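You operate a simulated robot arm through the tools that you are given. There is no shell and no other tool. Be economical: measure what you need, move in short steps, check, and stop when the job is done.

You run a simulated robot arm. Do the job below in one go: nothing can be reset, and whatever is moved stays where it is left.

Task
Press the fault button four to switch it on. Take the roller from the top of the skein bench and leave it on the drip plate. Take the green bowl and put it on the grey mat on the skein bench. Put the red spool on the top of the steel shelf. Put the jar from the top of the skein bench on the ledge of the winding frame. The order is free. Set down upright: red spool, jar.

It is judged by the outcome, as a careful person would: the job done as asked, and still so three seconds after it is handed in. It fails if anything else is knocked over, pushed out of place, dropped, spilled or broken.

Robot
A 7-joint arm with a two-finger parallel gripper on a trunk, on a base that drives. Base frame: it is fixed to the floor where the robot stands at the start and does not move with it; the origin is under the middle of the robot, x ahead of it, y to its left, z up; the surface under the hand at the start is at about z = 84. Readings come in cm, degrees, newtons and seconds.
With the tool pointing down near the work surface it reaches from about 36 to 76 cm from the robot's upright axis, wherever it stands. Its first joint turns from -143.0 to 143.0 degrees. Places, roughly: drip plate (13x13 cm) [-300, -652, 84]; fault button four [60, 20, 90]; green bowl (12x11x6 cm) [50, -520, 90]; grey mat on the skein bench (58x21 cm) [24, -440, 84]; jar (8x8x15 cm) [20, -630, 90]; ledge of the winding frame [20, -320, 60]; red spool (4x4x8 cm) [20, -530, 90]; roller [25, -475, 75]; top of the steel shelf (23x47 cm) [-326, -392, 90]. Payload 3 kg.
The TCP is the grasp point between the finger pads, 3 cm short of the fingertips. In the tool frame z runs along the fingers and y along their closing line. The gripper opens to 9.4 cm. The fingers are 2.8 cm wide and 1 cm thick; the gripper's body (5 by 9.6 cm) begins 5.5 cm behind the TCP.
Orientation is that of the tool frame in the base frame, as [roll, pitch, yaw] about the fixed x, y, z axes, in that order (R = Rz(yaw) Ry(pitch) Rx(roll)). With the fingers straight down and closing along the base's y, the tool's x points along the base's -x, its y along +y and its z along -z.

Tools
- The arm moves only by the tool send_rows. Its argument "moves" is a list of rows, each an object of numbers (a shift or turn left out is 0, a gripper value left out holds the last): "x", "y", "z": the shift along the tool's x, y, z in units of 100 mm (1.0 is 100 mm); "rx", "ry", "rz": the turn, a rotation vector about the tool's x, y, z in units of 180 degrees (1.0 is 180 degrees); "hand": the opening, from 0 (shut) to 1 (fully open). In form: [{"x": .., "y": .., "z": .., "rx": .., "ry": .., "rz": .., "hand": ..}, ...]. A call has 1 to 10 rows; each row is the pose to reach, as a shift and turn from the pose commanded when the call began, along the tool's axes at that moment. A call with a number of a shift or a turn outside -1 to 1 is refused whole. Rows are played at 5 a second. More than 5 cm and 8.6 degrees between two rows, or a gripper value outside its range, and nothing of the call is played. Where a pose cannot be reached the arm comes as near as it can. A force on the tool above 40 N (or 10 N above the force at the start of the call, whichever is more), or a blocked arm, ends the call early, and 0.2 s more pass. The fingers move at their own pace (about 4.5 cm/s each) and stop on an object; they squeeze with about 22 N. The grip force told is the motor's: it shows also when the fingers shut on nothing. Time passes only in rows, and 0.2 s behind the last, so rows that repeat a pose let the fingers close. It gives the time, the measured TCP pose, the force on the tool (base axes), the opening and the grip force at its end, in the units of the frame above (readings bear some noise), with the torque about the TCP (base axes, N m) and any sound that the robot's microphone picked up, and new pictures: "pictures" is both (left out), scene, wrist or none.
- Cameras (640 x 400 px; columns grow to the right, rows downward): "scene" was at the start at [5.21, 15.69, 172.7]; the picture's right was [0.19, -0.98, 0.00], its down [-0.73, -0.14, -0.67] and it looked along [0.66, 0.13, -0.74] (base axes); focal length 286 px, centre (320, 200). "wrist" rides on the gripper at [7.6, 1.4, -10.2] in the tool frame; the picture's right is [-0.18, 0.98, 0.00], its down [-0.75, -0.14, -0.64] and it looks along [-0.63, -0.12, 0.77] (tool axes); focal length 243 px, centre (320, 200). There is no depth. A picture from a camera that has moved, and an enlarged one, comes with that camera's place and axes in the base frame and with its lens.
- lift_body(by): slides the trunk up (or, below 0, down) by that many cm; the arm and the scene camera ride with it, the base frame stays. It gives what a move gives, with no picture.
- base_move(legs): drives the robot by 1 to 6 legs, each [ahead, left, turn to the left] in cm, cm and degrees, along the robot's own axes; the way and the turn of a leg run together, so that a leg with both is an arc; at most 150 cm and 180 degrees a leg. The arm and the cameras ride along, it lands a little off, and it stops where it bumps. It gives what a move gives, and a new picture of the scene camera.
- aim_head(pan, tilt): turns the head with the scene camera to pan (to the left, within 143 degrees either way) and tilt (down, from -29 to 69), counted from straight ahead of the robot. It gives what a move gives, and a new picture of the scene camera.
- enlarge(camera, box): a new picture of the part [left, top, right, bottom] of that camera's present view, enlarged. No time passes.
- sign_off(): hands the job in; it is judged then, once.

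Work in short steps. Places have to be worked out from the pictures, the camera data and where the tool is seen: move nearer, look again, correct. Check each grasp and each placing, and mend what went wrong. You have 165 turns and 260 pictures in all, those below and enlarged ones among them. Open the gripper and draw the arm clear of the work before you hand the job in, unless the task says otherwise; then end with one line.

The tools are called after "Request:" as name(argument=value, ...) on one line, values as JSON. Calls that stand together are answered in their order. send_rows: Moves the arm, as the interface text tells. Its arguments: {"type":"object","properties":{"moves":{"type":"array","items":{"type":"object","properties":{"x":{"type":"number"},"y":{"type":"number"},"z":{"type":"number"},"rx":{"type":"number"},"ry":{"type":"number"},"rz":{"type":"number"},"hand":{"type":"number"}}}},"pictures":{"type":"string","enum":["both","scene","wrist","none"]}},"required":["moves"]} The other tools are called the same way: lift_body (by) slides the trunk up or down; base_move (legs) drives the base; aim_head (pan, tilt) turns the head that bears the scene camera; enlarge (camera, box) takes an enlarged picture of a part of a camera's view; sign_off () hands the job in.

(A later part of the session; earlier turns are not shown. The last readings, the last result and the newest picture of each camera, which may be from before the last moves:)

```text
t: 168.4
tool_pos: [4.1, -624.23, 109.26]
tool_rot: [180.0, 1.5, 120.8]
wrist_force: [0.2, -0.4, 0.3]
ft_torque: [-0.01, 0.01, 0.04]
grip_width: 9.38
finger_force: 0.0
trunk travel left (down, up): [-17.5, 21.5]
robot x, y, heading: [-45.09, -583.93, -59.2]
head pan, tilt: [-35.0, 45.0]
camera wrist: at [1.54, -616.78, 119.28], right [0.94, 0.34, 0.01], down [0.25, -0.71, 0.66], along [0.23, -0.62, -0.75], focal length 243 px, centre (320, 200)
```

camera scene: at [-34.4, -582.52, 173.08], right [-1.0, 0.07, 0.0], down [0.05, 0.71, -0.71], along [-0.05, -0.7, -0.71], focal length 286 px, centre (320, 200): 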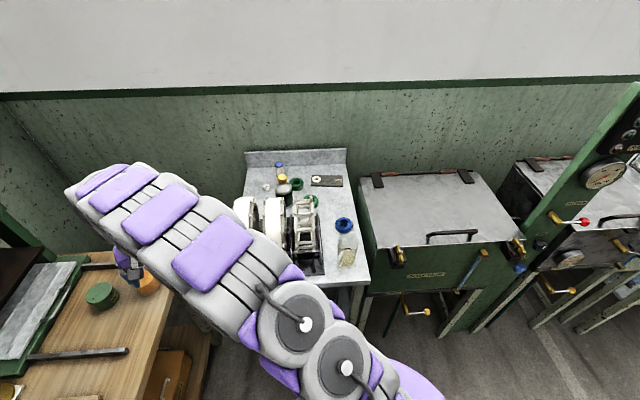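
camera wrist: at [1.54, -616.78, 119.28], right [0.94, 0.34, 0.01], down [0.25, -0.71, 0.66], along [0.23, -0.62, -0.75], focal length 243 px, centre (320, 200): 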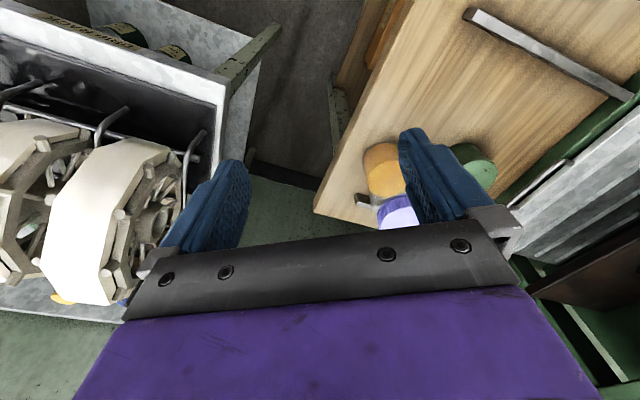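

Jar delta in tool axes is about x -14.8, y +7.7. I move most of it at this height, then look again.

Request:
send_rows(moves=[{"y": 0.4}, {"y": 0.77}, {"x": -0.4, "y": 0.77}, {"x": -0.8, "y": 0.77}, {"x": -0.95, "y": 0.77}, {"x": -0.95, "y": 0.77}], pictures="wrist")

Request:
enlarge(camera="wrist", box=[220, 80, 420, 240])

```text
t: 169.8
tool_pos: [15.64, -628.47, 109.25]
tool_rot: [-179.9, 1.4, 120.7]
wrist_force: [0.0, 0.5, -0.7]
ft_torque: [-0.04, -0.01, -0.06]
grip_width: 9.42
finger_force: 0.2
trunk travel left (down, up): [-17.5, 21.5]
robot x, y, heading: [-44.88, -583.74, -59.0]
head pan, tilt: [-35.0, 45.0]
camera wrist: at [13.0, -620.84, 119.38], right [0.94, 0.34, 0.0], down [0.26, -0.7, 0.66], along [0.23, -0.62, -0.75], focal length 243 px, centre (320, 200)
```

wrist: 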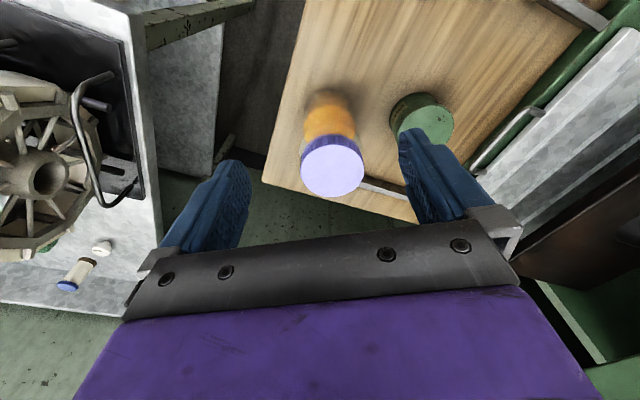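

```text
2.50 times, centred on (320, 160) of wrist
camera zoom: at [13.0, -620.84, 119.38], right [0.94, 0.34, 0.0], down [0.26, -0.7, 0.66], along [0.23, -0.62, -0.75], focal length 606 px, centre (320, 300)
```

zoom: 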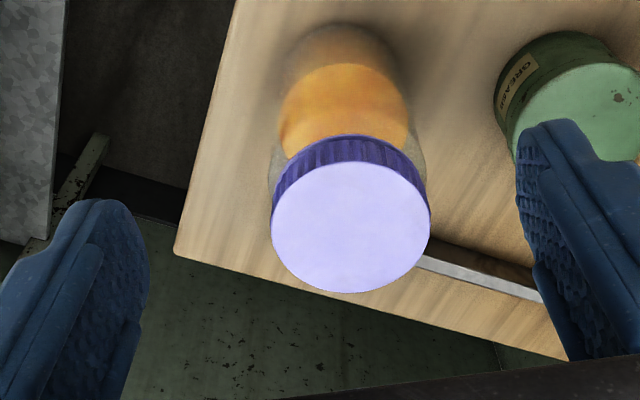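

Refined jar centre ≈(19.0,-633.5). I centre over it and lower until the tips flank the lid, then check.

Request:
send_rows(moves=[{"x": -0.3, "y": 0.03}, {"x": -0.6, "y": 0.03}, {"x": -0.6, "y": 0.03, "z": 0.3}, {"x": -0.6, "y": 0.03, "z": 0.6}, {"x": -0.6, "y": 0.03, "z": 0.75}, {"x": -0.6, "y": 0.03, "z": 0.75}], pictures="wrist")

```text
t: 171.2
tool_pos: [15.65, -629.9, 105.7]
tool_rot: [179.8, 1.5, 120.7]
wrist_force: [0.5, -0.2, 0.5]
ft_torque: [0.02, -0.02, 0.0]
grip_width: 9.41
finger_force: 0.1
out of reach, approached as far as the arm can: row 1, 2, 3, 4, 5, 6
trunk travel left (down, up): [-17.5, 21.5]
robot x, y, heading: [-44.67, -583.34, -59.3]
head pan, tilt: [-35.0, 45.0]
camera wrist: at [12.92, -622.39, 115.7], right [0.94, 0.34, 0.01], down [0.25, -0.7, 0.66], along [0.23, -0.62, -0.75], focal length 243 px, centre (320, 200)
```

wrist: 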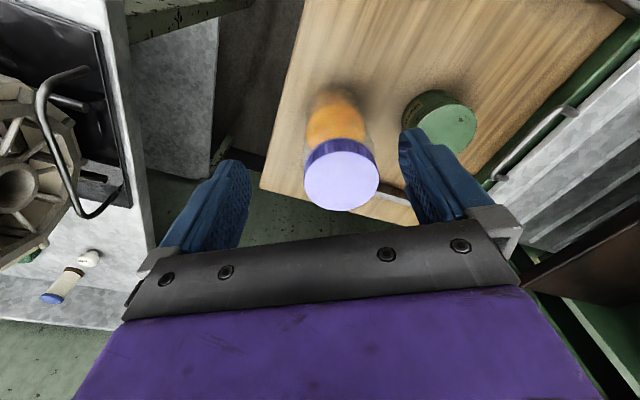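

Reach limit; I raise, bring the base 10 cm nearer and re-centre.

Request:
send_rows(moves=[{"z": -0.3}, {"z": -0.3, "x": 0.4}, {"z": -0.3, "x": 0.6}], pictures="none")

Request:
base_move(legs=[[10, 1, 0]])

Request:
enlarge(camera="wrist", box=[220, 60, 420, 220])

```text
t: 172.0
tool_pos: [12.28, -624.65, 108.48]
tool_rot: [-179.9, 1.3, 120.7]
wrist_force: [-0.3, -1.1, -0.1]
ft_torque: [0.02, 0.0, 0.01]
grip_width: 9.39
finger_force: 0.0
trunk travel left (down, up): [-17.5, 21.5]
robot x, y, heading: [-45.11, -583.4, -59.1]
head pan, tilt: [-35.0, 45.0]
```

```text
t: 173.1
tool_pos: [18.2, -632.97, 108.68]
tool_rot: [179.9, 1.3, 120.7]
wrist_force: [0.3, -1.0, 0.2]
ft_torque: [0.05, 0.02, 0.0]
grip_width: 9.41
finger_force: 0.0
trunk travel left (down, up): [-17.5, 21.5]
robot x, y, heading: [-39.01, -591.98, -59.3]
head pan, tilt: [-35.0, 45.0]
camera scene: at [-28.59, -591.07, 173.09], right [-1.0, 0.07, 0.0], down [0.05, 0.71, -0.7], along [-0.05, -0.7, -0.71], focal length 286 px, centre (320, 200)
```

scene: 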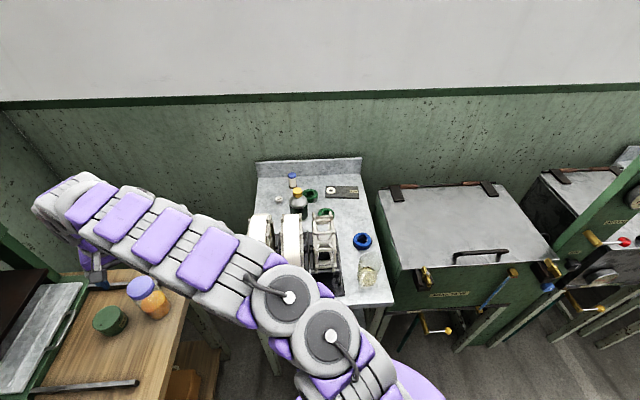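

```text
2.50 times, centred on (320, 140) of wrist
camera zoom: at [15.51, -625.47, 118.75], right [0.94, 0.34, 0.01], down [0.25, -0.71, 0.66], along [0.23, -0.62, -0.75], focal length 606 px, centre (320, 350)
```

zoom: 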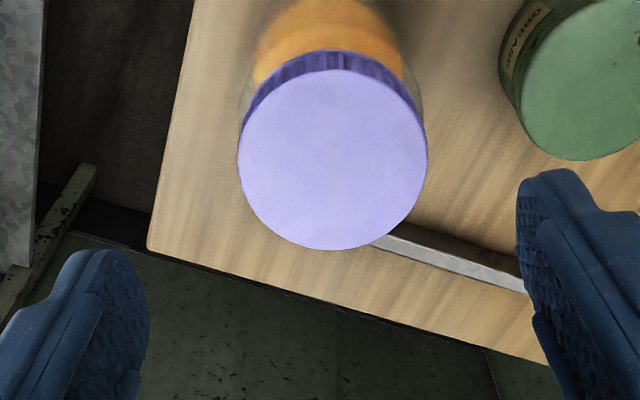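

Jar centre confirmed (19.0,-633.5). I centre and descend 9 cm, checking in between.

Request:
send_rows(moves=[{"x": -0.08, "y": 0.04}, {"x": -0.08, "y": 0.04, "z": 0.3}, {"x": -0.08, "y": 0.04, "z": 0.6}, {"x": -0.08, "y": 0.04, "z": 0.8}, {"x": -0.08, "y": 0.04, "z": 0.8}], pictures="wrist")

```text
t: 174.3
tool_pos: [18.93, -633.32, 100.89]
tool_rot: [179.9, 1.5, 120.6]
wrist_force: [0.3, -0.6, -0.5]
ft_torque: [-0.02, -0.02, 0.02]
grip_width: 9.44
finger_force: 0.1
trunk travel left (down, up): [-17.5, 21.5]
robot x, y, heading: [-39.09, -591.5, -58.9]
head pan, tilt: [-35.0, 45.0]
camera wrist: at [16.3, -625.81, 110.91], right [0.94, 0.34, 0.01], down [0.25, -0.7, 0.66], along [0.23, -0.62, -0.75], focal length 243 px, centre (320, 200)
```

wrist: 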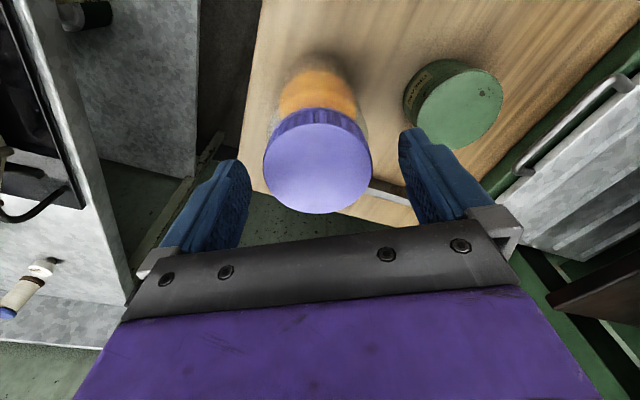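

Well centred. I lower to z≈94.6 and close.

Request:
send_rows(moves=[{"z": 0.3}, {"z": 0.5}, {"z": 0.63}, {"z": 0.63, "hand": 0.5}, {"z": 0.63, "hand": 0}, {"z": 0.63, "hand": 0}, {"z": 0.63, "hand": 0}], pictures="wrist")

```text
t: 175.9
tool_pos: [19.07, -633.42, 94.45]
tool_rot: [180.0, 1.7, 120.7]
wrist_force: [-2.9, 0.3, 2.2]
ft_torque: [0.04, 0.12, 0.0]
grip_width: 7.17
finger_force: 22.3
trunk travel left (down, up): [-17.5, 21.5]
robot x, y, heading: [-38.92, -591.89, -59.2]
head pan, tilt: [-35.0, 45.0]
camera wrist: at [16.33, -625.97, 104.61], right [0.94, 0.34, 0.01], down [0.25, -0.7, 0.66], along [0.23, -0.62, -0.75], focal length 243 px, centre (320, 200)
```

wrist: 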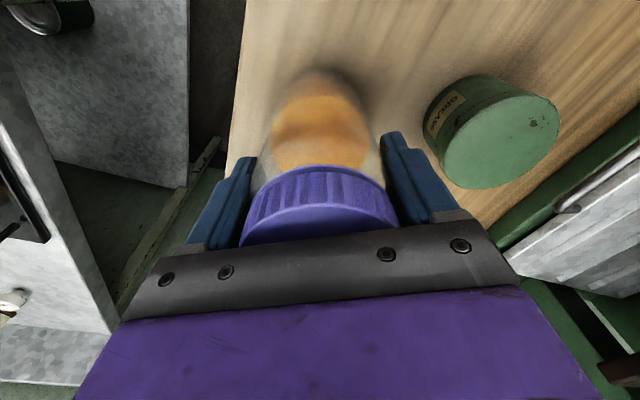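

Gripped at 7.17 cm. Lift.

Request:
send_rows(moves=[{"z": -0.2}, {"z": -0.5}, {"z": -0.8}, {"z": -1.0}, {"z": -1.0}], pictures="wrist")

Request:
send_rows(moves=[{"z": -0.4}, {"z": -0.8}, {"z": -0.8, "x": 0.4}, {"z": -0.8, "x": 0.8}], pictures="none")

```text
t: 177.1
tool_pos: [18.88, -633.22, 104.59]
tool_rot: [179.9, 1.6, 120.8]
wrist_force: [-0.6, 0.0, -1.6]
ft_torque: [-0.01, -0.01, -0.01]
grip_width: 7.2
finger_force: 22.3
trunk travel left (down, up): [-17.5, 21.5]
robot x, y, heading: [-39.06, -591.8, -59.1]
head pan, tilt: [-35.0, 45.0]
camera wrist: at [16.27, -625.68, 114.72], right [0.94, 0.34, 0.01], down [0.25, -0.71, 0.66], along [0.23, -0.62, -0.75], focal length 243 px, centre (320, 200)
```

wrist: 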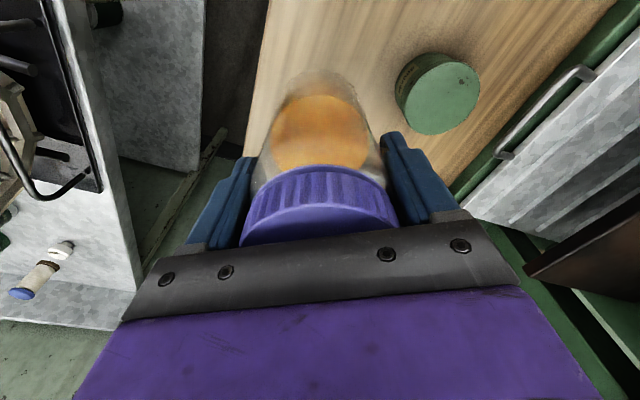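

```text
t: 178.1
tool_pos: [14.92, -626.17, 112.29]
tool_rot: [179.9, 1.6, 120.8]
wrist_force: [0.3, 0.0, -2.2]
ft_torque: [-0.01, 0.01, -0.02]
grip_width: 7.18
finger_force: 21.6
trunk travel left (down, up): [-17.5, 21.5]
robot x, y, heading: [-38.95, -591.97, -59.3]
head pan, tilt: [-35.0, 45.0]
```

Jar held. Ledge: front edge x≈13, z≈60, pegs every 25 cm; the free gap lies between the pegs at y≈-330 and -305, so target (21,-317.5). I back off, turn to heading 0 and drive left.

Request:
base_move(legs=[[-48, 0, 0], [0, 0, 59.3], [0, 104, 0], [0, 104, 0]])

Request:
aim_head(pan=20, tilt=40)

```text
t: 193.4
tool_pos: [4.53, -322.21, 112.53]
tool_rot: [179.6, 1.6, 175.5]
wrist_force: [-0.1, -0.9, -1.2]
ft_torque: [0.0, 0.03, 0.02]
grip_width: 7.18
finger_force: 22.1
trunk travel left (down, up): [-17.5, 21.5]
robot x, y, heading: [-54.29, -345.46, -4.4]
head pan, tilt: [-35.0, 45.0]
camera scene: at [-49.6, -337.29, 173.13], right [-0.63, -0.77, 0.0], down [-0.55, 0.45, -0.7], along [0.55, -0.45, -0.71], focal length 286 px, centre (320, 200)
```

scene: 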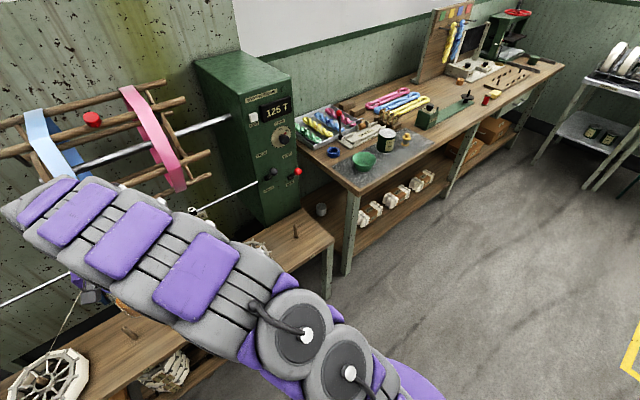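

```text
t: 194.6
tool_pos: [4.5, -321.27, 112.3]
tool_rot: [179.9, 1.6, 175.6]
wrist_force: [0.2, -0.1, -3.4]
ft_torque: [0.0, 0.01, 0.02]
grip_width: 7.2
finger_force: 22.6
trunk travel left (down, up): [-17.5, 21.5]
robot x, y, heading: [-54.18, -345.38, -4.0]
head pan, tilt: [20.0, 40.0]
camera scene: at [-47.6, -328.51, 173.74], right [0.27, -0.96, 0.0], down [-0.62, -0.18, -0.76], along [0.74, 0.2, -0.65], focal length 286 px, centre (320, 200)
```

scene: 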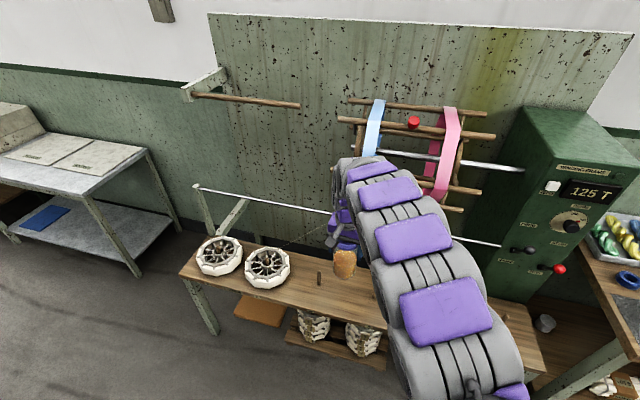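

Now a wrist view of the ledge below.

Request:
send_rows(moves=[{"z": 0.0}], pictures="wrist")

Request:
enlarge(camera="scene", box=[180, 170, 400, 320])

```text
t: 195.0
tool_pos: [4.4, -321.62, 112.41]
tool_rot: [179.7, 1.7, 175.5]
wrist_force: [0.6, -0.2, -3.6]
ft_torque: [0.03, 0.03, 0.02]
grip_width: 7.18
finger_force: 22.4
trunk travel left (down, up): [-17.5, 21.5]
robot x, y, heading: [-54.58, -345.46, -4.2]
head pan, tilt: [20.0, 40.0]
camera wrist: at [-3.16, -319.74, 122.48], right [0.26, 0.97, 0.01], down [0.72, -0.2, 0.66], along [0.64, -0.17, -0.75], focal length 243 px, centre (320, 200)
```

wrist: 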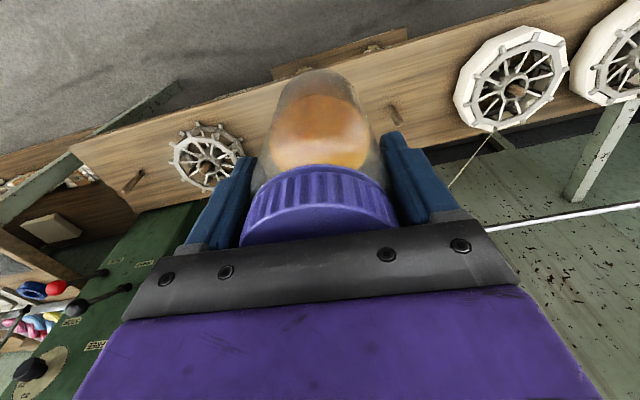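

```text
2.67 times, centred on (290, 245) of scene
camera zoom: at [-47.65, -329.01, 173.79], right [0.27, -0.96, 0.0], down [-0.62, -0.18, -0.76], along [0.74, 0.21, -0.65], focal length 762 px, centre (400, 80)
```

zoom: 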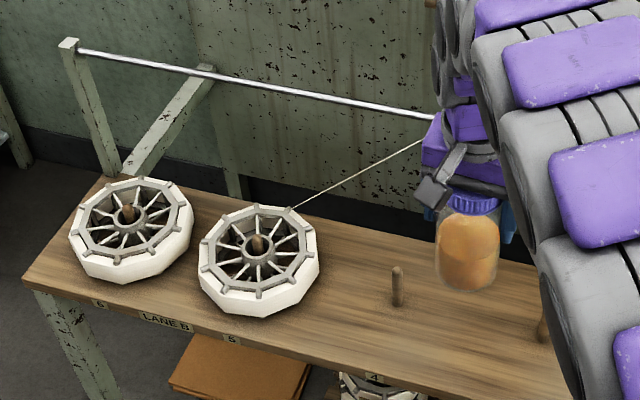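

The reel overhead (x≥28, z 105–139) must be avoided, so I lower in front of the ledge first (trunk down 17), then move in low.

Request:
lift_body(by=-17)

Request:
send_rows(moves=[{"z": 0.4}, {"z": 0.8}, {"z": 1.0}, {"z": 1.0}], pictures="both")

```text
t: 196.9
tool_pos: [4.48, -321.57, 95.38]
tool_rot: [179.8, 1.7, 175.6]
wrist_force: [0.3, -0.1, -3.0]
ft_torque: [0.03, 0.03, 0.01]
grip_width: 7.18
finger_force: 22.0
trunk travel left (down, up): [-0.5, 38.5]
robot x, y, heading: [-54.46, -345.29, -4.4]
head pan, tilt: [20.0, 40.0]
```

```text
t: 197.9
tool_pos: [4.57, -321.59, 85.31]
tool_rot: [179.9, 1.6, 175.4]
wrist_force: [0.0, -0.3, -2.4]
ft_torque: [0.02, -0.03, 0.0]
grip_width: 7.18
finger_force: 21.7
trunk travel left (down, up): [-0.5, 38.5]
robot x, y, heading: [-54.5, -345.87, -4.3]
head pan, tilt: [20.0, 40.0]
camera scene: at [-47.65, -328.86, 156.77], right [0.27, -0.96, 0.0], down [-0.62, -0.18, -0.76], along [0.74, 0.21, -0.65], focal length 286 px, centre (320, 200)
camera wrist: at [-2.94, -319.58, 95.34], right [0.26, 0.97, 0.01], down [0.72, -0.2, 0.66], along [0.64, -0.17, -0.75], focal length 243 px, centre (320, 200)
```

scene: 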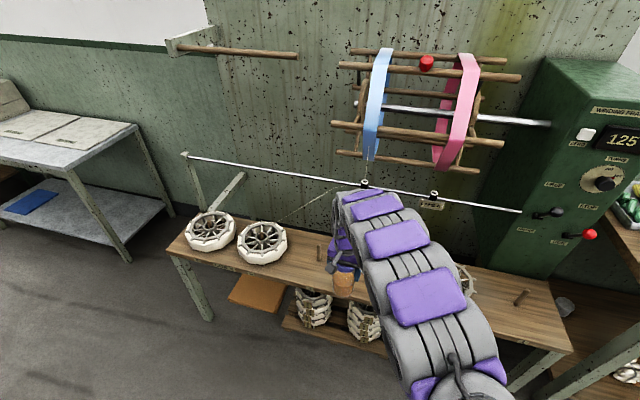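
wrist: 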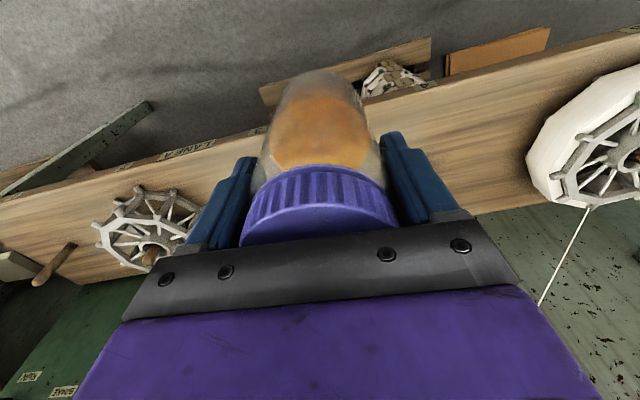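

Clear so far. I lower 8 more and start moving in over the ledge with a left shift.

Request:
send_rows(moves=[{"z": 0.45}, {"z": 0.8}, {"z": 0.8, "y": 0.4}, {"z": 0.8, "y": 0.52, "x": -0.2}, {"z": 0.8, "y": 0.52, "x": -0.6}, {"z": 0.8, "y": 0.52, "x": -0.8}, {"z": 0.8, "y": 0.52, "x": -0.8}], pictures="both")

```text
t: 199.5
tool_pos: [13.26, -317.06, 77.63]
tool_rot: [179.8, 1.6, 175.6]
wrist_force: [0.4, 0.6, -2.6]
ft_torque: [-0.02, 0.01, 0.0]
grip_width: 7.2
finger_force: 22.2
trunk travel left (down, up): [-0.5, 38.5]
robot x, y, heading: [-54.34, -345.22, -4.2]
head pan, tilt: [20.0, 40.0]
camera scene: at [-47.57, -328.88, 156.77], right [0.27, -0.96, 0.0], down [-0.62, -0.18, -0.76], along [0.73, 0.21, -0.65], focal length 286 px, centre (320, 200)
camera wrist: at [5.67, -315.03, 87.71], right [0.26, 0.97, 0.01], down [0.72, -0.2, 0.66], along [0.64, -0.17, -0.75], focal length 243 px, centre (320, 200)
```

scene: 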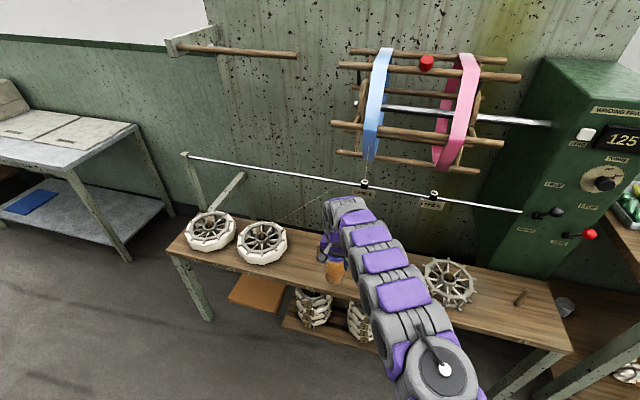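
wrist: 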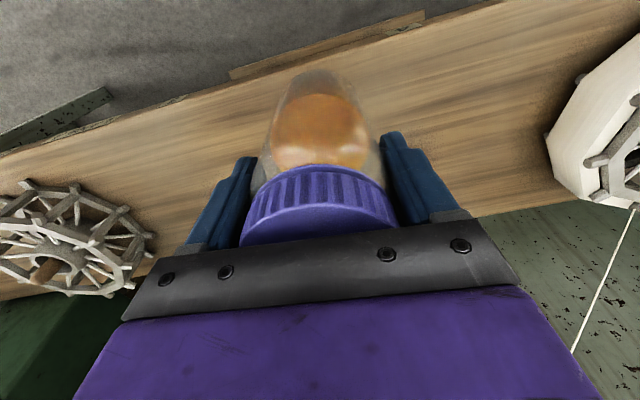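

Reach would run short, so the base makes the approach: 9 cm ahead, with the arm taking back 2.5 cm.

Request:
send_rows(moves=[{"x": 0.25}, {"x": 0.25}], pictures="none")

Request:
base_move(legs=[[9, 0, 0]])

Request:
enlarge(camera="wrist", box=[0, 0, 640, 400])

```text
t: 200.1
tool_pos: [10.67, -316.9, 77.45]
tool_rot: [179.7, 1.6, 175.5]
wrist_force: [-0.6, 0.3, -2.8]
ft_torque: [0.0, 0.01, -0.03]
grip_width: 7.2
finger_force: 21.9
trunk travel left (down, up): [-0.5, 38.5]
robot x, y, heading: [-54.55, -345.68, -4.3]
head pan, tilt: [20.0, 40.0]
```

```text
t: 201.2
tool_pos: [19.72, -317.62, 77.44]
tool_rot: [179.8, 1.6, 175.4]
wrist_force: [0.9, -0.7, -2.7]
ft_torque: [-0.02, 0.01, 0.02]
grip_width: 7.19
finger_force: 22.2
trunk travel left (down, up): [-0.5, 38.5]
robot x, y, heading: [-45.55, -345.66, -4.1]
head pan, tilt: [20.0, 40.0]
camera scene: at [-38.58, -329.52, 156.76], right [0.27, -0.96, 0.0], down [-0.62, -0.18, -0.76], along [0.73, 0.21, -0.65], focal length 286 px, centre (320, 200)
```

scene: 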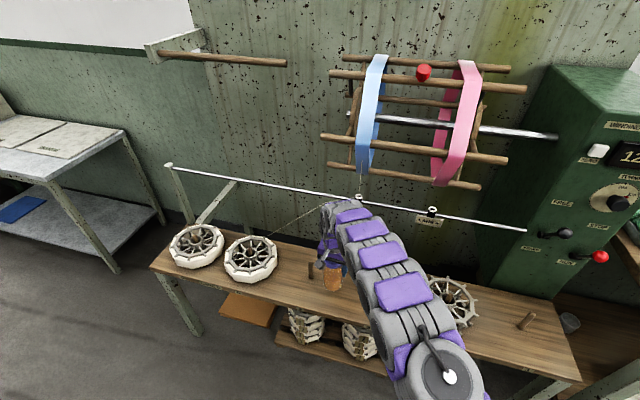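

```text
1.00 times, centred on (320, 200) of wrist (not enlarged: the box is as wide or as high as the picture)
camera zoom: at [12.14, -315.58, 87.54], right [0.26, 0.97, 0.01], down [0.72, -0.2, 0.66], along [0.64, -0.17, -0.75], focal length 243 px, centre (320, 200)
```

zoom: 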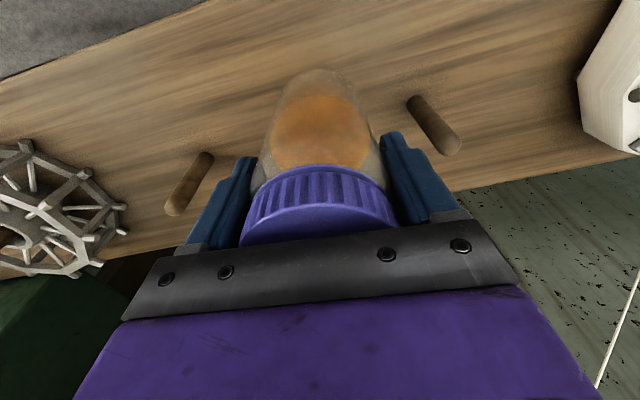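

Pegs at y≈-308 and -334; jar between them at -317.6. I shift 1 cm right and lower 5 cm, then slowly.

Request:
send_rows(moves=[{"y": -0.1, "z": 0.2}, {"y": -0.1, "z": 0.4}, {"y": -0.1, "z": 0.5}, {"y": -0.1, "z": 0.5}], pictures="none")

Request:
send_rows(moves=[{"z": 0.04}, {"z": 0.08}, {"z": 0.12}, {"z": 0.15}, {"z": 0.18}, {"z": 0.21}, {"z": 0.24}], pictures="wrist")

```text
t: 202.2
tool_pos: [19.67, -318.75, 72.67]
tool_rot: [179.8, 1.7, 175.6]
wrist_force: [-0.6, -0.1, -3.2]
ft_torque: [-0.02, -0.03, 0.0]
grip_width: 7.16
finger_force: 22.2
trunk travel left (down, up): [-0.5, 38.5]
robot x, y, heading: [-45.43, -346.11, -4.2]
head pan, tilt: [20.0, 40.0]
```

```text
t: 203.5
tool_pos: [19.81, -318.78, 71.44]
tool_rot: [179.5, 2.2, 175.5]
wrist_force: [-6.3, -2.6, 21.4]
ft_torque: [-0.79, 0.75, -0.13]
grip_width: 7.16
finger_force: 21.7
trunk travel left (down, up): [-0.5, 38.5]
robot x, y, heading: [-45.18, -345.75, -4.2]
head pan, tilt: [20.0, 40.0]
stopped in row 6: the force on the tool passed its limit at 43 N (the readings are from after the stop); the commanded pose is now the measured one
camera wrist: at [12.08, -316.75, 81.42], right [0.26, 0.97, 0.01], down [0.71, -0.2, 0.67], along [0.65, -0.16, -0.74], focal length 243 px, centre (320, 200)
```

wrist: 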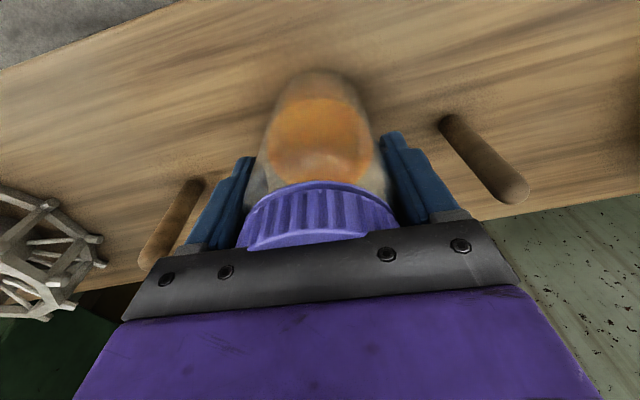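

Contact with the ledge. I unload 2 mm, open, and look before rising.

Request:
send_rows(moves=[{"z": -0.02}, {"z": -0.02, "hand": 0.85}, {"z": -0.02, "hand": 1}, {"z": -0.02, "hand": 1}, {"z": -0.02, "hand": 1}], pictures="wrist")

```text
t: 204.7
tool_pos: [19.91, -318.69, 71.33]
tool_rot: [179.5, 2.1, 175.5]
wrist_force: [-0.3, 1.1, 10.4]
ft_torque: [-0.09, 0.05, 0.0]
grip_width: 9.39
finger_force: 0.0
trunk travel left (down, up): [-0.5, 38.5]
robot x, y, heading: [-45.02, -346.03, -4.1]
head pan, tilt: [20.0, 40.0]
camera wrist: at [12.13, -316.75, 81.44], right [0.26, 0.97, 0.01], down [0.72, -0.2, 0.67], along [0.65, -0.16, -0.74], focal length 243 px, centre (320, 200)
```

wrist: 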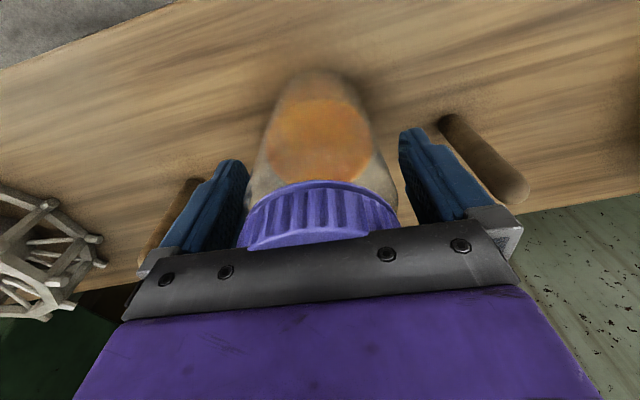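

Opened; the body rests lightly on the lid. I rise straight up 9 cm and check.

Request:
send_rows(moves=[{"z": -0.1}, {"z": -0.4}, {"z": -0.75}, {"z": -0.95}, {"z": -0.95}], pictures="both")

```text
t: 205.9
tool_pos: [19.61, -318.84, 80.78]
tool_rot: [179.6, 1.9, 175.5]
wrist_force: [-0.1, -0.3, 0.1]
ft_torque: [0.03, 0.0, 0.01]
grip_width: 9.42
finger_force: 0.1
trunk travel left (down, up): [-0.5, 38.5]
robot x, y, heading: [-45.51, -345.86, -4.2]
head pan, tilt: [20.0, 40.0]
camera scene: at [-38.69, -329.57, 156.78], right [0.27, -0.96, 0.0], down [-0.62, -0.18, -0.76], along [0.74, 0.21, -0.65], focal length 286 px, centre (320, 200)
camera wrist: at [11.85, -316.74, 90.82], right [0.26, 0.97, 0.01], down [0.72, -0.2, 0.67], along [0.65, -0.16, -0.74], focal length 243 px, centre (320, 200)
```

scene: 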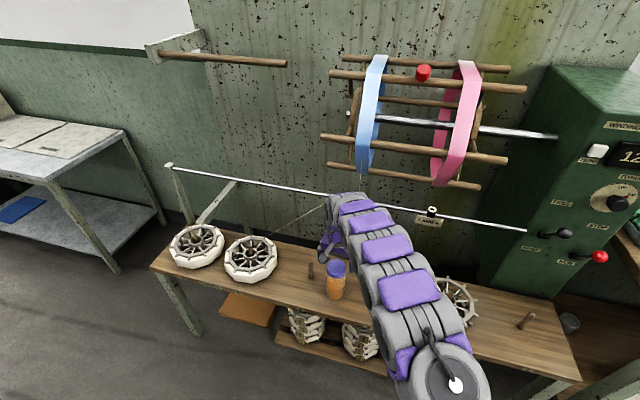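
wrist: 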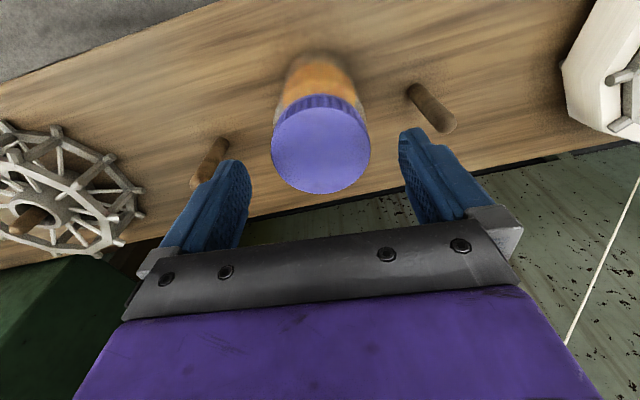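

Jar stands upright on the ledge. I rise a little more, back away, restore the trunk and drive to the red spool.

Request:
send_rows(moves=[{"z": -0.3}, {"z": -0.3}], pictures="none")

Request:
base_move(legs=[[-32, 0, 0]])

Request:
lift_body(by=17)

Request:
base_move(legs=[[0, -110, 4.2], [0, -107, 0]])

```text
t: 206.5
tool_pos: [19.48, -318.78, 83.82]
tool_rot: [179.5, 2.1, 175.5]
wrist_force: [0.1, 0.9, -0.2]
ft_torque: [0.0, -0.03, 0.01]
grip_width: 9.4
finger_force: 0.0
trunk travel left (down, up): [-0.5, 38.5]
robot x, y, heading: [-45.27, -346.23, -4.4]
head pan, tilt: [20.0, 40.0]
```

```text
t: 208.6
tool_pos: [-12.42, -316.15, 83.77]
tool_rot: [179.6, 2.1, 175.8]
wrist_force: [0.4, -0.2, 0.0]
ft_torque: [-0.04, 0.02, -0.02]
grip_width: 9.4
finger_force: 0.0
trunk travel left (down, up): [-0.5, 38.5]
robot x, y, heading: [-77.2, -343.93, -4.0]
head pan, tilt: [20.0, 40.0]
camera scene: at [-70.57, -327.2, 156.78], right [0.28, -0.96, 0.0], down [-0.62, -0.18, -0.76], along [0.73, 0.21, -0.65], focal length 286 px, centre (320, 200)
```

scene: 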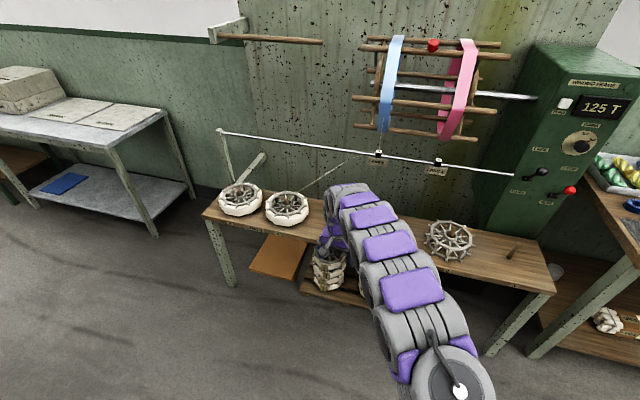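

```text
t: 210.5
tool_pos: [-12.5, -316.15, 100.97]
tool_rot: [179.5, 2.1, 175.9]
wrist_force: [0.5, -0.6, 0.6]
ft_torque: [0.02, 0.01, -0.02]
grip_width: 9.4
finger_force: 0.1
trunk travel left (down, up): [-17.5, 21.5]
robot x, y, heading: [-77.56, -343.5, -3.8]
head pan, tilt: [20.0, 40.0]
```

```text
t: 221.2
tool_pos: [-18.44, -528.18, 100.96]
tool_rot: [179.7, 2.2, 179.7]
wrist_force: [0.1, -0.2, -0.6]
ft_torque: [0.01, -0.01, 0.03]
grip_width: 9.39
finger_force: 0.1
trunk travel left (down, up): [-17.5, 21.5]
robot x, y, heading: [-81.32, -560.49, 0.3]
head pan, tilt: [20.0, 40.0]
camera scene: at [-75.59, -542.73, 173.72], right [0.34, -0.94, 0.0], down [-0.61, -0.22, -0.76], along [0.72, 0.26, -0.65], focal length 286 px, centre (320, 200)
```

scene: 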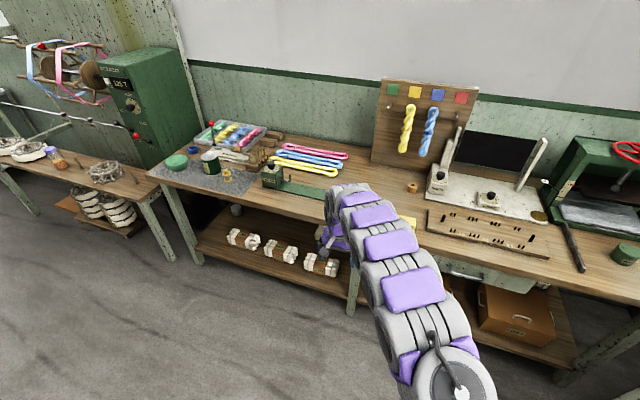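

I correct the small pitch error and advance 24 cm for a wrist view of the spool.

Request:
send_rows(moves=[{"ry": 0.012, "z": -0.3, "hand": 0.8}, {"ry": 0.012, "z": -0.3}], pictures="none")

Request:
base_move(legs=[[24, -3, 0]])

Request:
send_rows(moves=[{"z": 0.0}], pictures="wrist")

```text
t: 221.8
tool_pos: [-18.78, -528.66, 104.13]
tool_rot: [179.3, 0.0, 179.7]
wrist_force: [0.5, -0.1, 0.2]
ft_torque: [0.0, -0.04, 0.01]
grip_width: 7.55
finger_force: 0.0
trunk travel left (down, up): [-17.5, 21.5]
robot x, y, heading: [-81.34, -560.33, -0.1]
head pan, tilt: [20.0, 40.0]
```

```text
t: 223.6
tool_pos: [5.45, -531.97, 104.17]
tool_rot: [179.5, 0.2, 179.3]
wrist_force: [-0.1, -0.1, 0.1]
ft_torque: [0.03, -0.01, 0.0]
grip_width: 7.53
finger_force: 0.0
trunk travel left (down, up): [-17.5, 21.5]
robot x, y, heading: [-57.3, -563.45, -0.5]
head pan, tilt: [20.0, 40.0]
camera scene: at [-51.32, -546.06, 173.73], right [0.33, -0.94, 0.0], down [-0.61, -0.22, -0.76], along [0.72, 0.25, -0.65], focal length 286 px, centre (320, 200)
```

scene: 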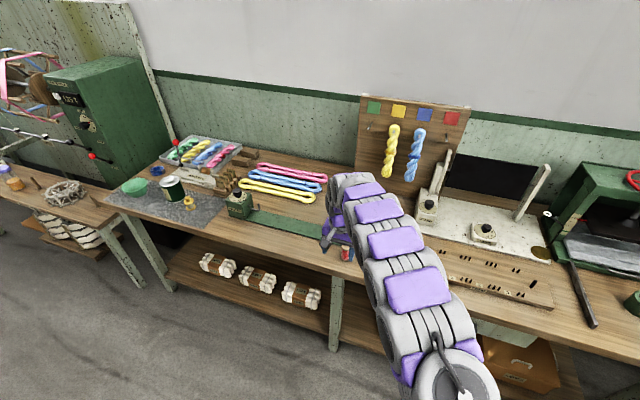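

```text
t: 224.0
tool_pos: [5.32, -532.63, 104.45]
tool_rot: [179.2, 0.2, 179.3]
wrist_force: [0.5, 0.0, -0.6]
ft_torque: [-0.02, 0.01, 0.01]
grip_width: 7.53
finger_force: 0.1
trunk travel left (down, up): [-17.5, 21.5]
robot x, y, heading: [-57.07, -563.79, -0.4]
head pan, tilt: [20.0, 40.0]
camera wrist: at [-2.23, -531.18, 114.78], right [0.2, 0.98, 0.02], down [0.75, -0.16, 0.64], along [0.63, -0.11, -0.77], focal length 243 px, centre (320, 200)
```

wrist: 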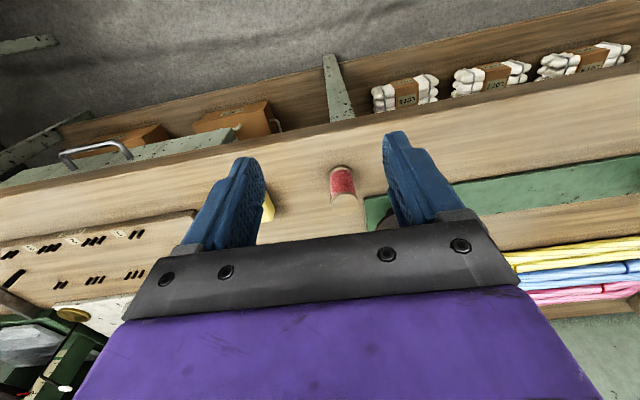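

Spool approx at (20,-531.3). I advance 8 cm at height and re-measure.

Request:
send_rows(moves=[{"x": -0.4, "y": 0.1}, {"x": -0.8, "y": 0.12}, {"x": -0.8, "y": 0.12}], pictures="none")

Request:
enlarge(camera="wrist", box=[220, 80, 420, 220])

```text
t: 224.8
tool_pos: [11.46, -531.67, 104.49]
tool_rot: [179.3, 0.2, 179.2]
wrist_force: [0.9, 0.1, 0.3]
ft_torque: [0.0, 0.02, -0.02]
grip_width: 7.51
finger_force: 0.1
out of reach, approached as far as the arm can: row 2, 3
trunk travel left (down, up): [-17.5, 21.5]
robot x, y, heading: [-56.9, -563.48, -0.6]
head pan, tilt: [20.0, 40.0]
```

```text
2.86 times, centred on (320, 150) of wrist
camera zoom: at [3.96, -530.15, 114.83], right [0.2, 0.98, 0.01], down [0.75, -0.16, 0.64], along [0.63, -0.12, -0.77], focal length 693 px, centre (320, 343)
```

zoom: 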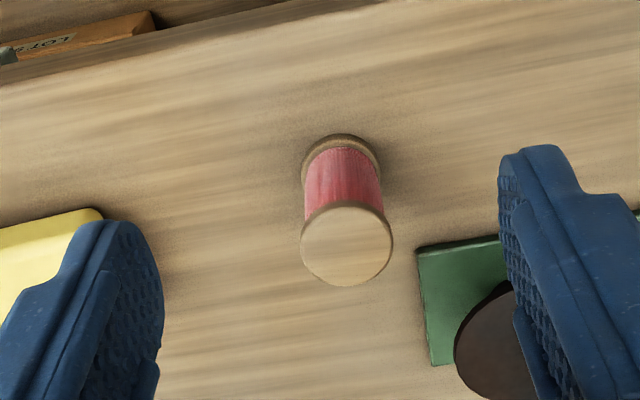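

Spool centre ≈(18.4,-531.8). I bring the base 10 cm ahead to gain reach and then adjust.

Request:
base_move(legs=[[10, 0, 0.5]])

Request:
send_rows(moves=[{"x": 0.2}, {"x": 0.2}], pictures="wrist")

```text
t: 226.0
tool_pos: [21.0, -530.81, 104.41]
tool_rot: [179.3, 0.0, 179.8]
wrist_force: [0.4, -0.2, -0.3]
ft_torque: [0.04, -0.02, 0.04]
grip_width: 7.55
finger_force: 0.0
trunk travel left (down, up): [-17.5, 21.5]
robot x, y, heading: [-47.44, -563.62, -0.1]
head pan, tilt: [20.0, 40.0]
camera scene: at [-41.45, -546.51, 173.77], right [0.34, -0.94, 0.0], down [-0.61, -0.22, -0.76], along [0.72, 0.26, -0.65], focal length 286 px, centre (320, 200)
```

scene: 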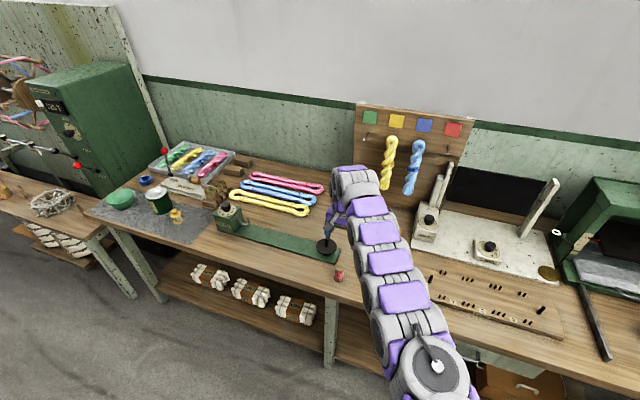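

```text
t: 226.6
tool_pos: [18.9, -530.82, 104.61]
tool_rot: [179.2, 0.3, 179.8]
wrist_force: [0.8, 0.1, -0.1]
ft_torque: [0.02, 0.01, 0.04]
grip_width: 7.5
finger_force: 0.0
trunk travel left (down, up): [-17.5, 21.5]
robot x, y, heading: [-47.18, -563.5, -0.4]
head pan, tilt: [20.0, 40.0]
camera wrist: at [11.27, -529.57, 114.97], right [0.19, 0.98, 0.02], down [0.75, -0.15, 0.64], along [0.63, -0.11, -0.77], focal length 243 px, centre (320, 200)
```

wrist: 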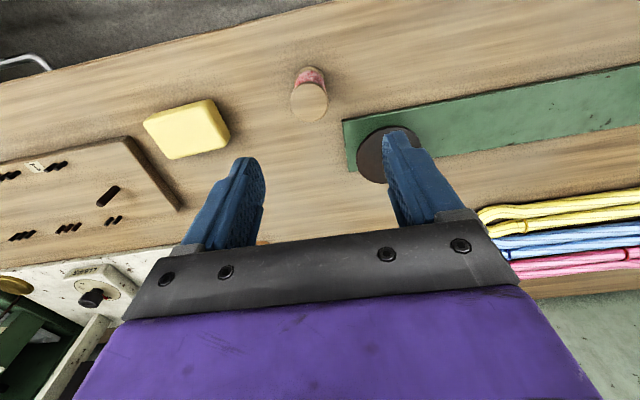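

Spool top at (18.3,-531.6). I align and descend.

Request:
send_rows(moves=[{"x": 0.06, "y": -0.08, "hand": 0.72}, {"x": 0.06, "y": -0.08, "z": 0.4}, {"x": 0.06, "y": -0.08, "z": 0.75}, {"x": 0.06, "y": -0.08, "z": 0.9}, {"x": 0.06, "y": -0.08, "z": 0.9}], pictures="wrist")

```text
t: 227.8
tool_pos: [18.29, -531.73, 95.61]
tool_rot: [179.2, 0.3, 179.8]
wrist_force: [-0.3, 0.9, -0.3]
ft_torque: [-0.01, 0.0, 0.01]
grip_width: 6.78
finger_force: 0.1
trunk travel left (down, up): [-17.5, 21.5]
robot x, y, heading: [-47.28, -563.55, -0.1]
head pan, tilt: [20.0, 40.0]
camera wrist: at [10.66, -530.41, 105.87], right [0.19, 0.98, 0.01], down [0.75, -0.15, 0.64], along [0.63, -0.11, -0.76], focal length 243 px, centre (320, 200)
```

wrist: 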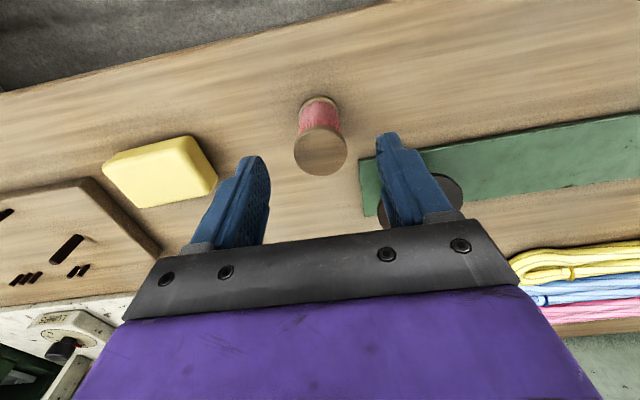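

Aligned. Descend to z≈88.8 and close.

Request:
send_rows(moves=[{"z": 0.3, "x": 0.01}, {"z": 0.55, "x": 0.01}, {"z": 0.68, "x": 0.01}, {"z": 0.68, "x": 0.01, "hand": 0.4}, {"z": 0.68, "x": 0.01, "hand": 0}, {"z": 0.68, "x": 0.01, "hand": 0}, {"z": 0.68, "x": 0.01, "hand": 0}], pictures="wrist")

```text
t: 229.4
tool_pos: [18.2, -531.5, 88.83]
tool_rot: [179.2, 0.4, 179.8]
wrist_force: [0.9, -0.3, 2.9]
ft_torque: [0.02, 0.0, -0.03]
grip_width: 4.03
finger_force: 22.3
trunk travel left (down, up): [-17.5, 21.5]
robot x, y, heading: [-47.09, -563.51, 0.0]
head pan, tilt: [20.0, 40.0]
camera wrist: at [10.68, -530.14, 99.03], right [0.19, 0.98, 0.02], down [0.75, -0.15, 0.64], along [0.64, -0.11, -0.76], focal length 243 px, centre (320, 200)
```

wrist: 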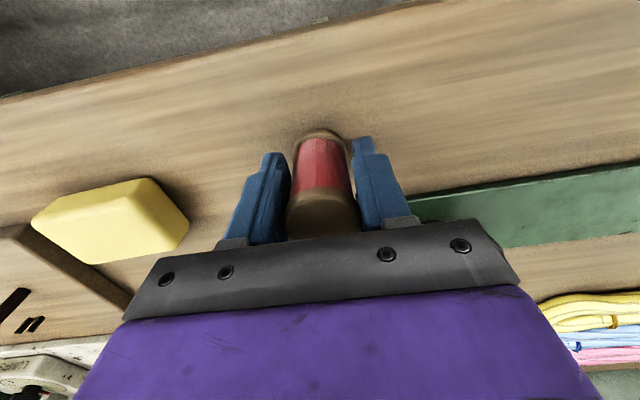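

Spool gripped (4.03 cm). I lift, retract and drive toward the steel shelf.

Request:
send_rows(moves=[{"z": -0.3}, {"z": -0.7}, {"z": -1.0}, {"z": -1.0}], pictures="wrist")

Request:
send_rows(moves=[{"z": -0.4, "x": 0.3}, {"z": -0.8, "x": 0.6}, {"z": -1.0, "x": 1.0}], pictures="none")

Request:
base_move(legs=[[-40, 0, 0], [0, 50, 0], [-104, 0, 0], [-104, 0, 0], [0, 0, 90]])

Request:
aim_head(pan=15, tilt=30)

```text
t: 230.4
tool_pos: [18.06, -531.62, 98.72]
tool_rot: [179.2, 0.2, 179.8]
wrist_force: [0.3, 0.7, -0.6]
ft_torque: [-0.03, -0.02, 0.01]
grip_width: 4.01
finger_force: 22.0
trunk travel left (down, up): [-17.5, 21.5]
robot x, y, heading: [-46.93, -563.45, -0.1]
head pan, tilt: [20.0, 40.0]
camera wrist: at [10.6, -530.35, 109.12], right [0.19, 0.98, 0.01], down [0.75, -0.15, 0.64], along [0.63, -0.11, -0.77], focal length 243 px, centre (320, 200)
```

wrist: 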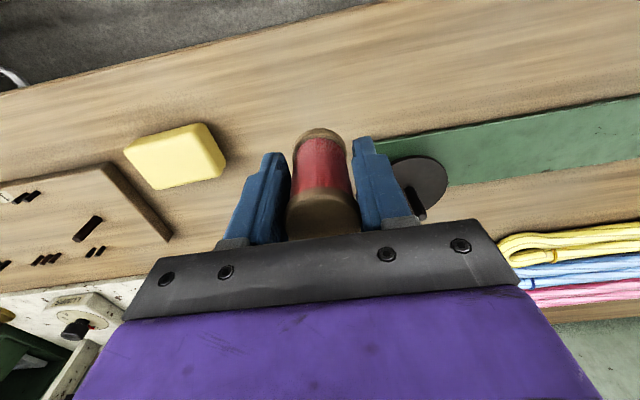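

```text
t: 231.2
tool_pos: [7.8, -531.63, 108.84]
tool_rot: [179.1, 0.3, 179.8]
wrist_force: [0.6, 0.5, 0.1]
ft_torque: [-0.03, -0.04, 0.0]
grip_width: 4.01
finger_force: 22.0
trunk travel left (down, up): [-17.5, 21.5]
robot x, y, heading: [-47.11, -563.32, 0.0]
head pan, tilt: [20.0, 40.0]
```

```text
t: 250.1
tool_pos: [-325.28, -447.83, 108.71]
tool_rot: [179.1, 0.4, -93.8]
wrist_force: [-0.8, -0.1, -0.5]
ft_torque: [-0.03, 0.06, 0.02]
grip_width: 3.98
finger_force: 21.9
trunk travel left (down, up): [-17.5, 21.5]
robot x, y, heading: [-296.95, -504.84, 86.4]
head pan, tilt: [20.0, 40.0]
camera scene: at [-313.81, -498.67, 173.79], right [0.96, 0.28, 0.0], down [0.18, -0.62, -0.76], along [-0.22, 0.73, -0.65], focal length 286 px, centre (320, 200)
```

scene: 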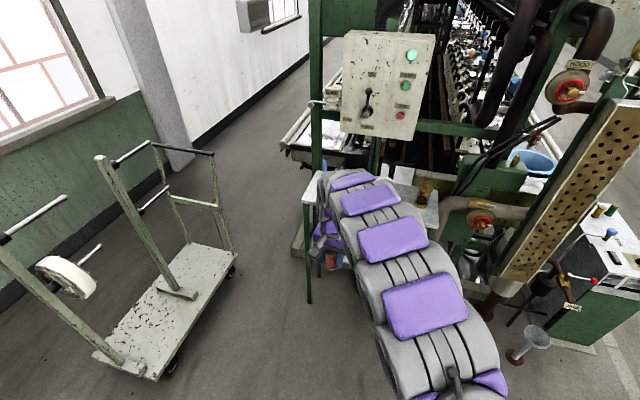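

```text
t: 250.8
tool_pos: [-325.3, -448.03, 108.82]
tool_rot: [179.1, 0.5, -93.7]
wrist_force: [-0.9, -0.3, -0.4]
ft_torque: [0.0, -0.03, 0.02]
grip_width: 3.97
finger_force: 22.1
trunk travel left (down, up): [-17.5, 21.5]
robot x, y, heading: [-296.9, -504.58, 86.4]
head pan, tilt: [15.0, 30.0]
camera scene: at [-313.35, -497.94, 175.31], right [0.98, 0.2, 0.0], down [0.1, -0.49, -0.86], along [-0.17, 0.85, -0.5], focal length 286 px, centre (320, 200)
```

scene: 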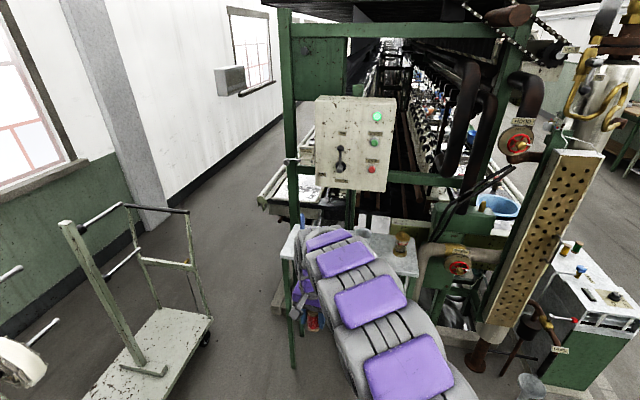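

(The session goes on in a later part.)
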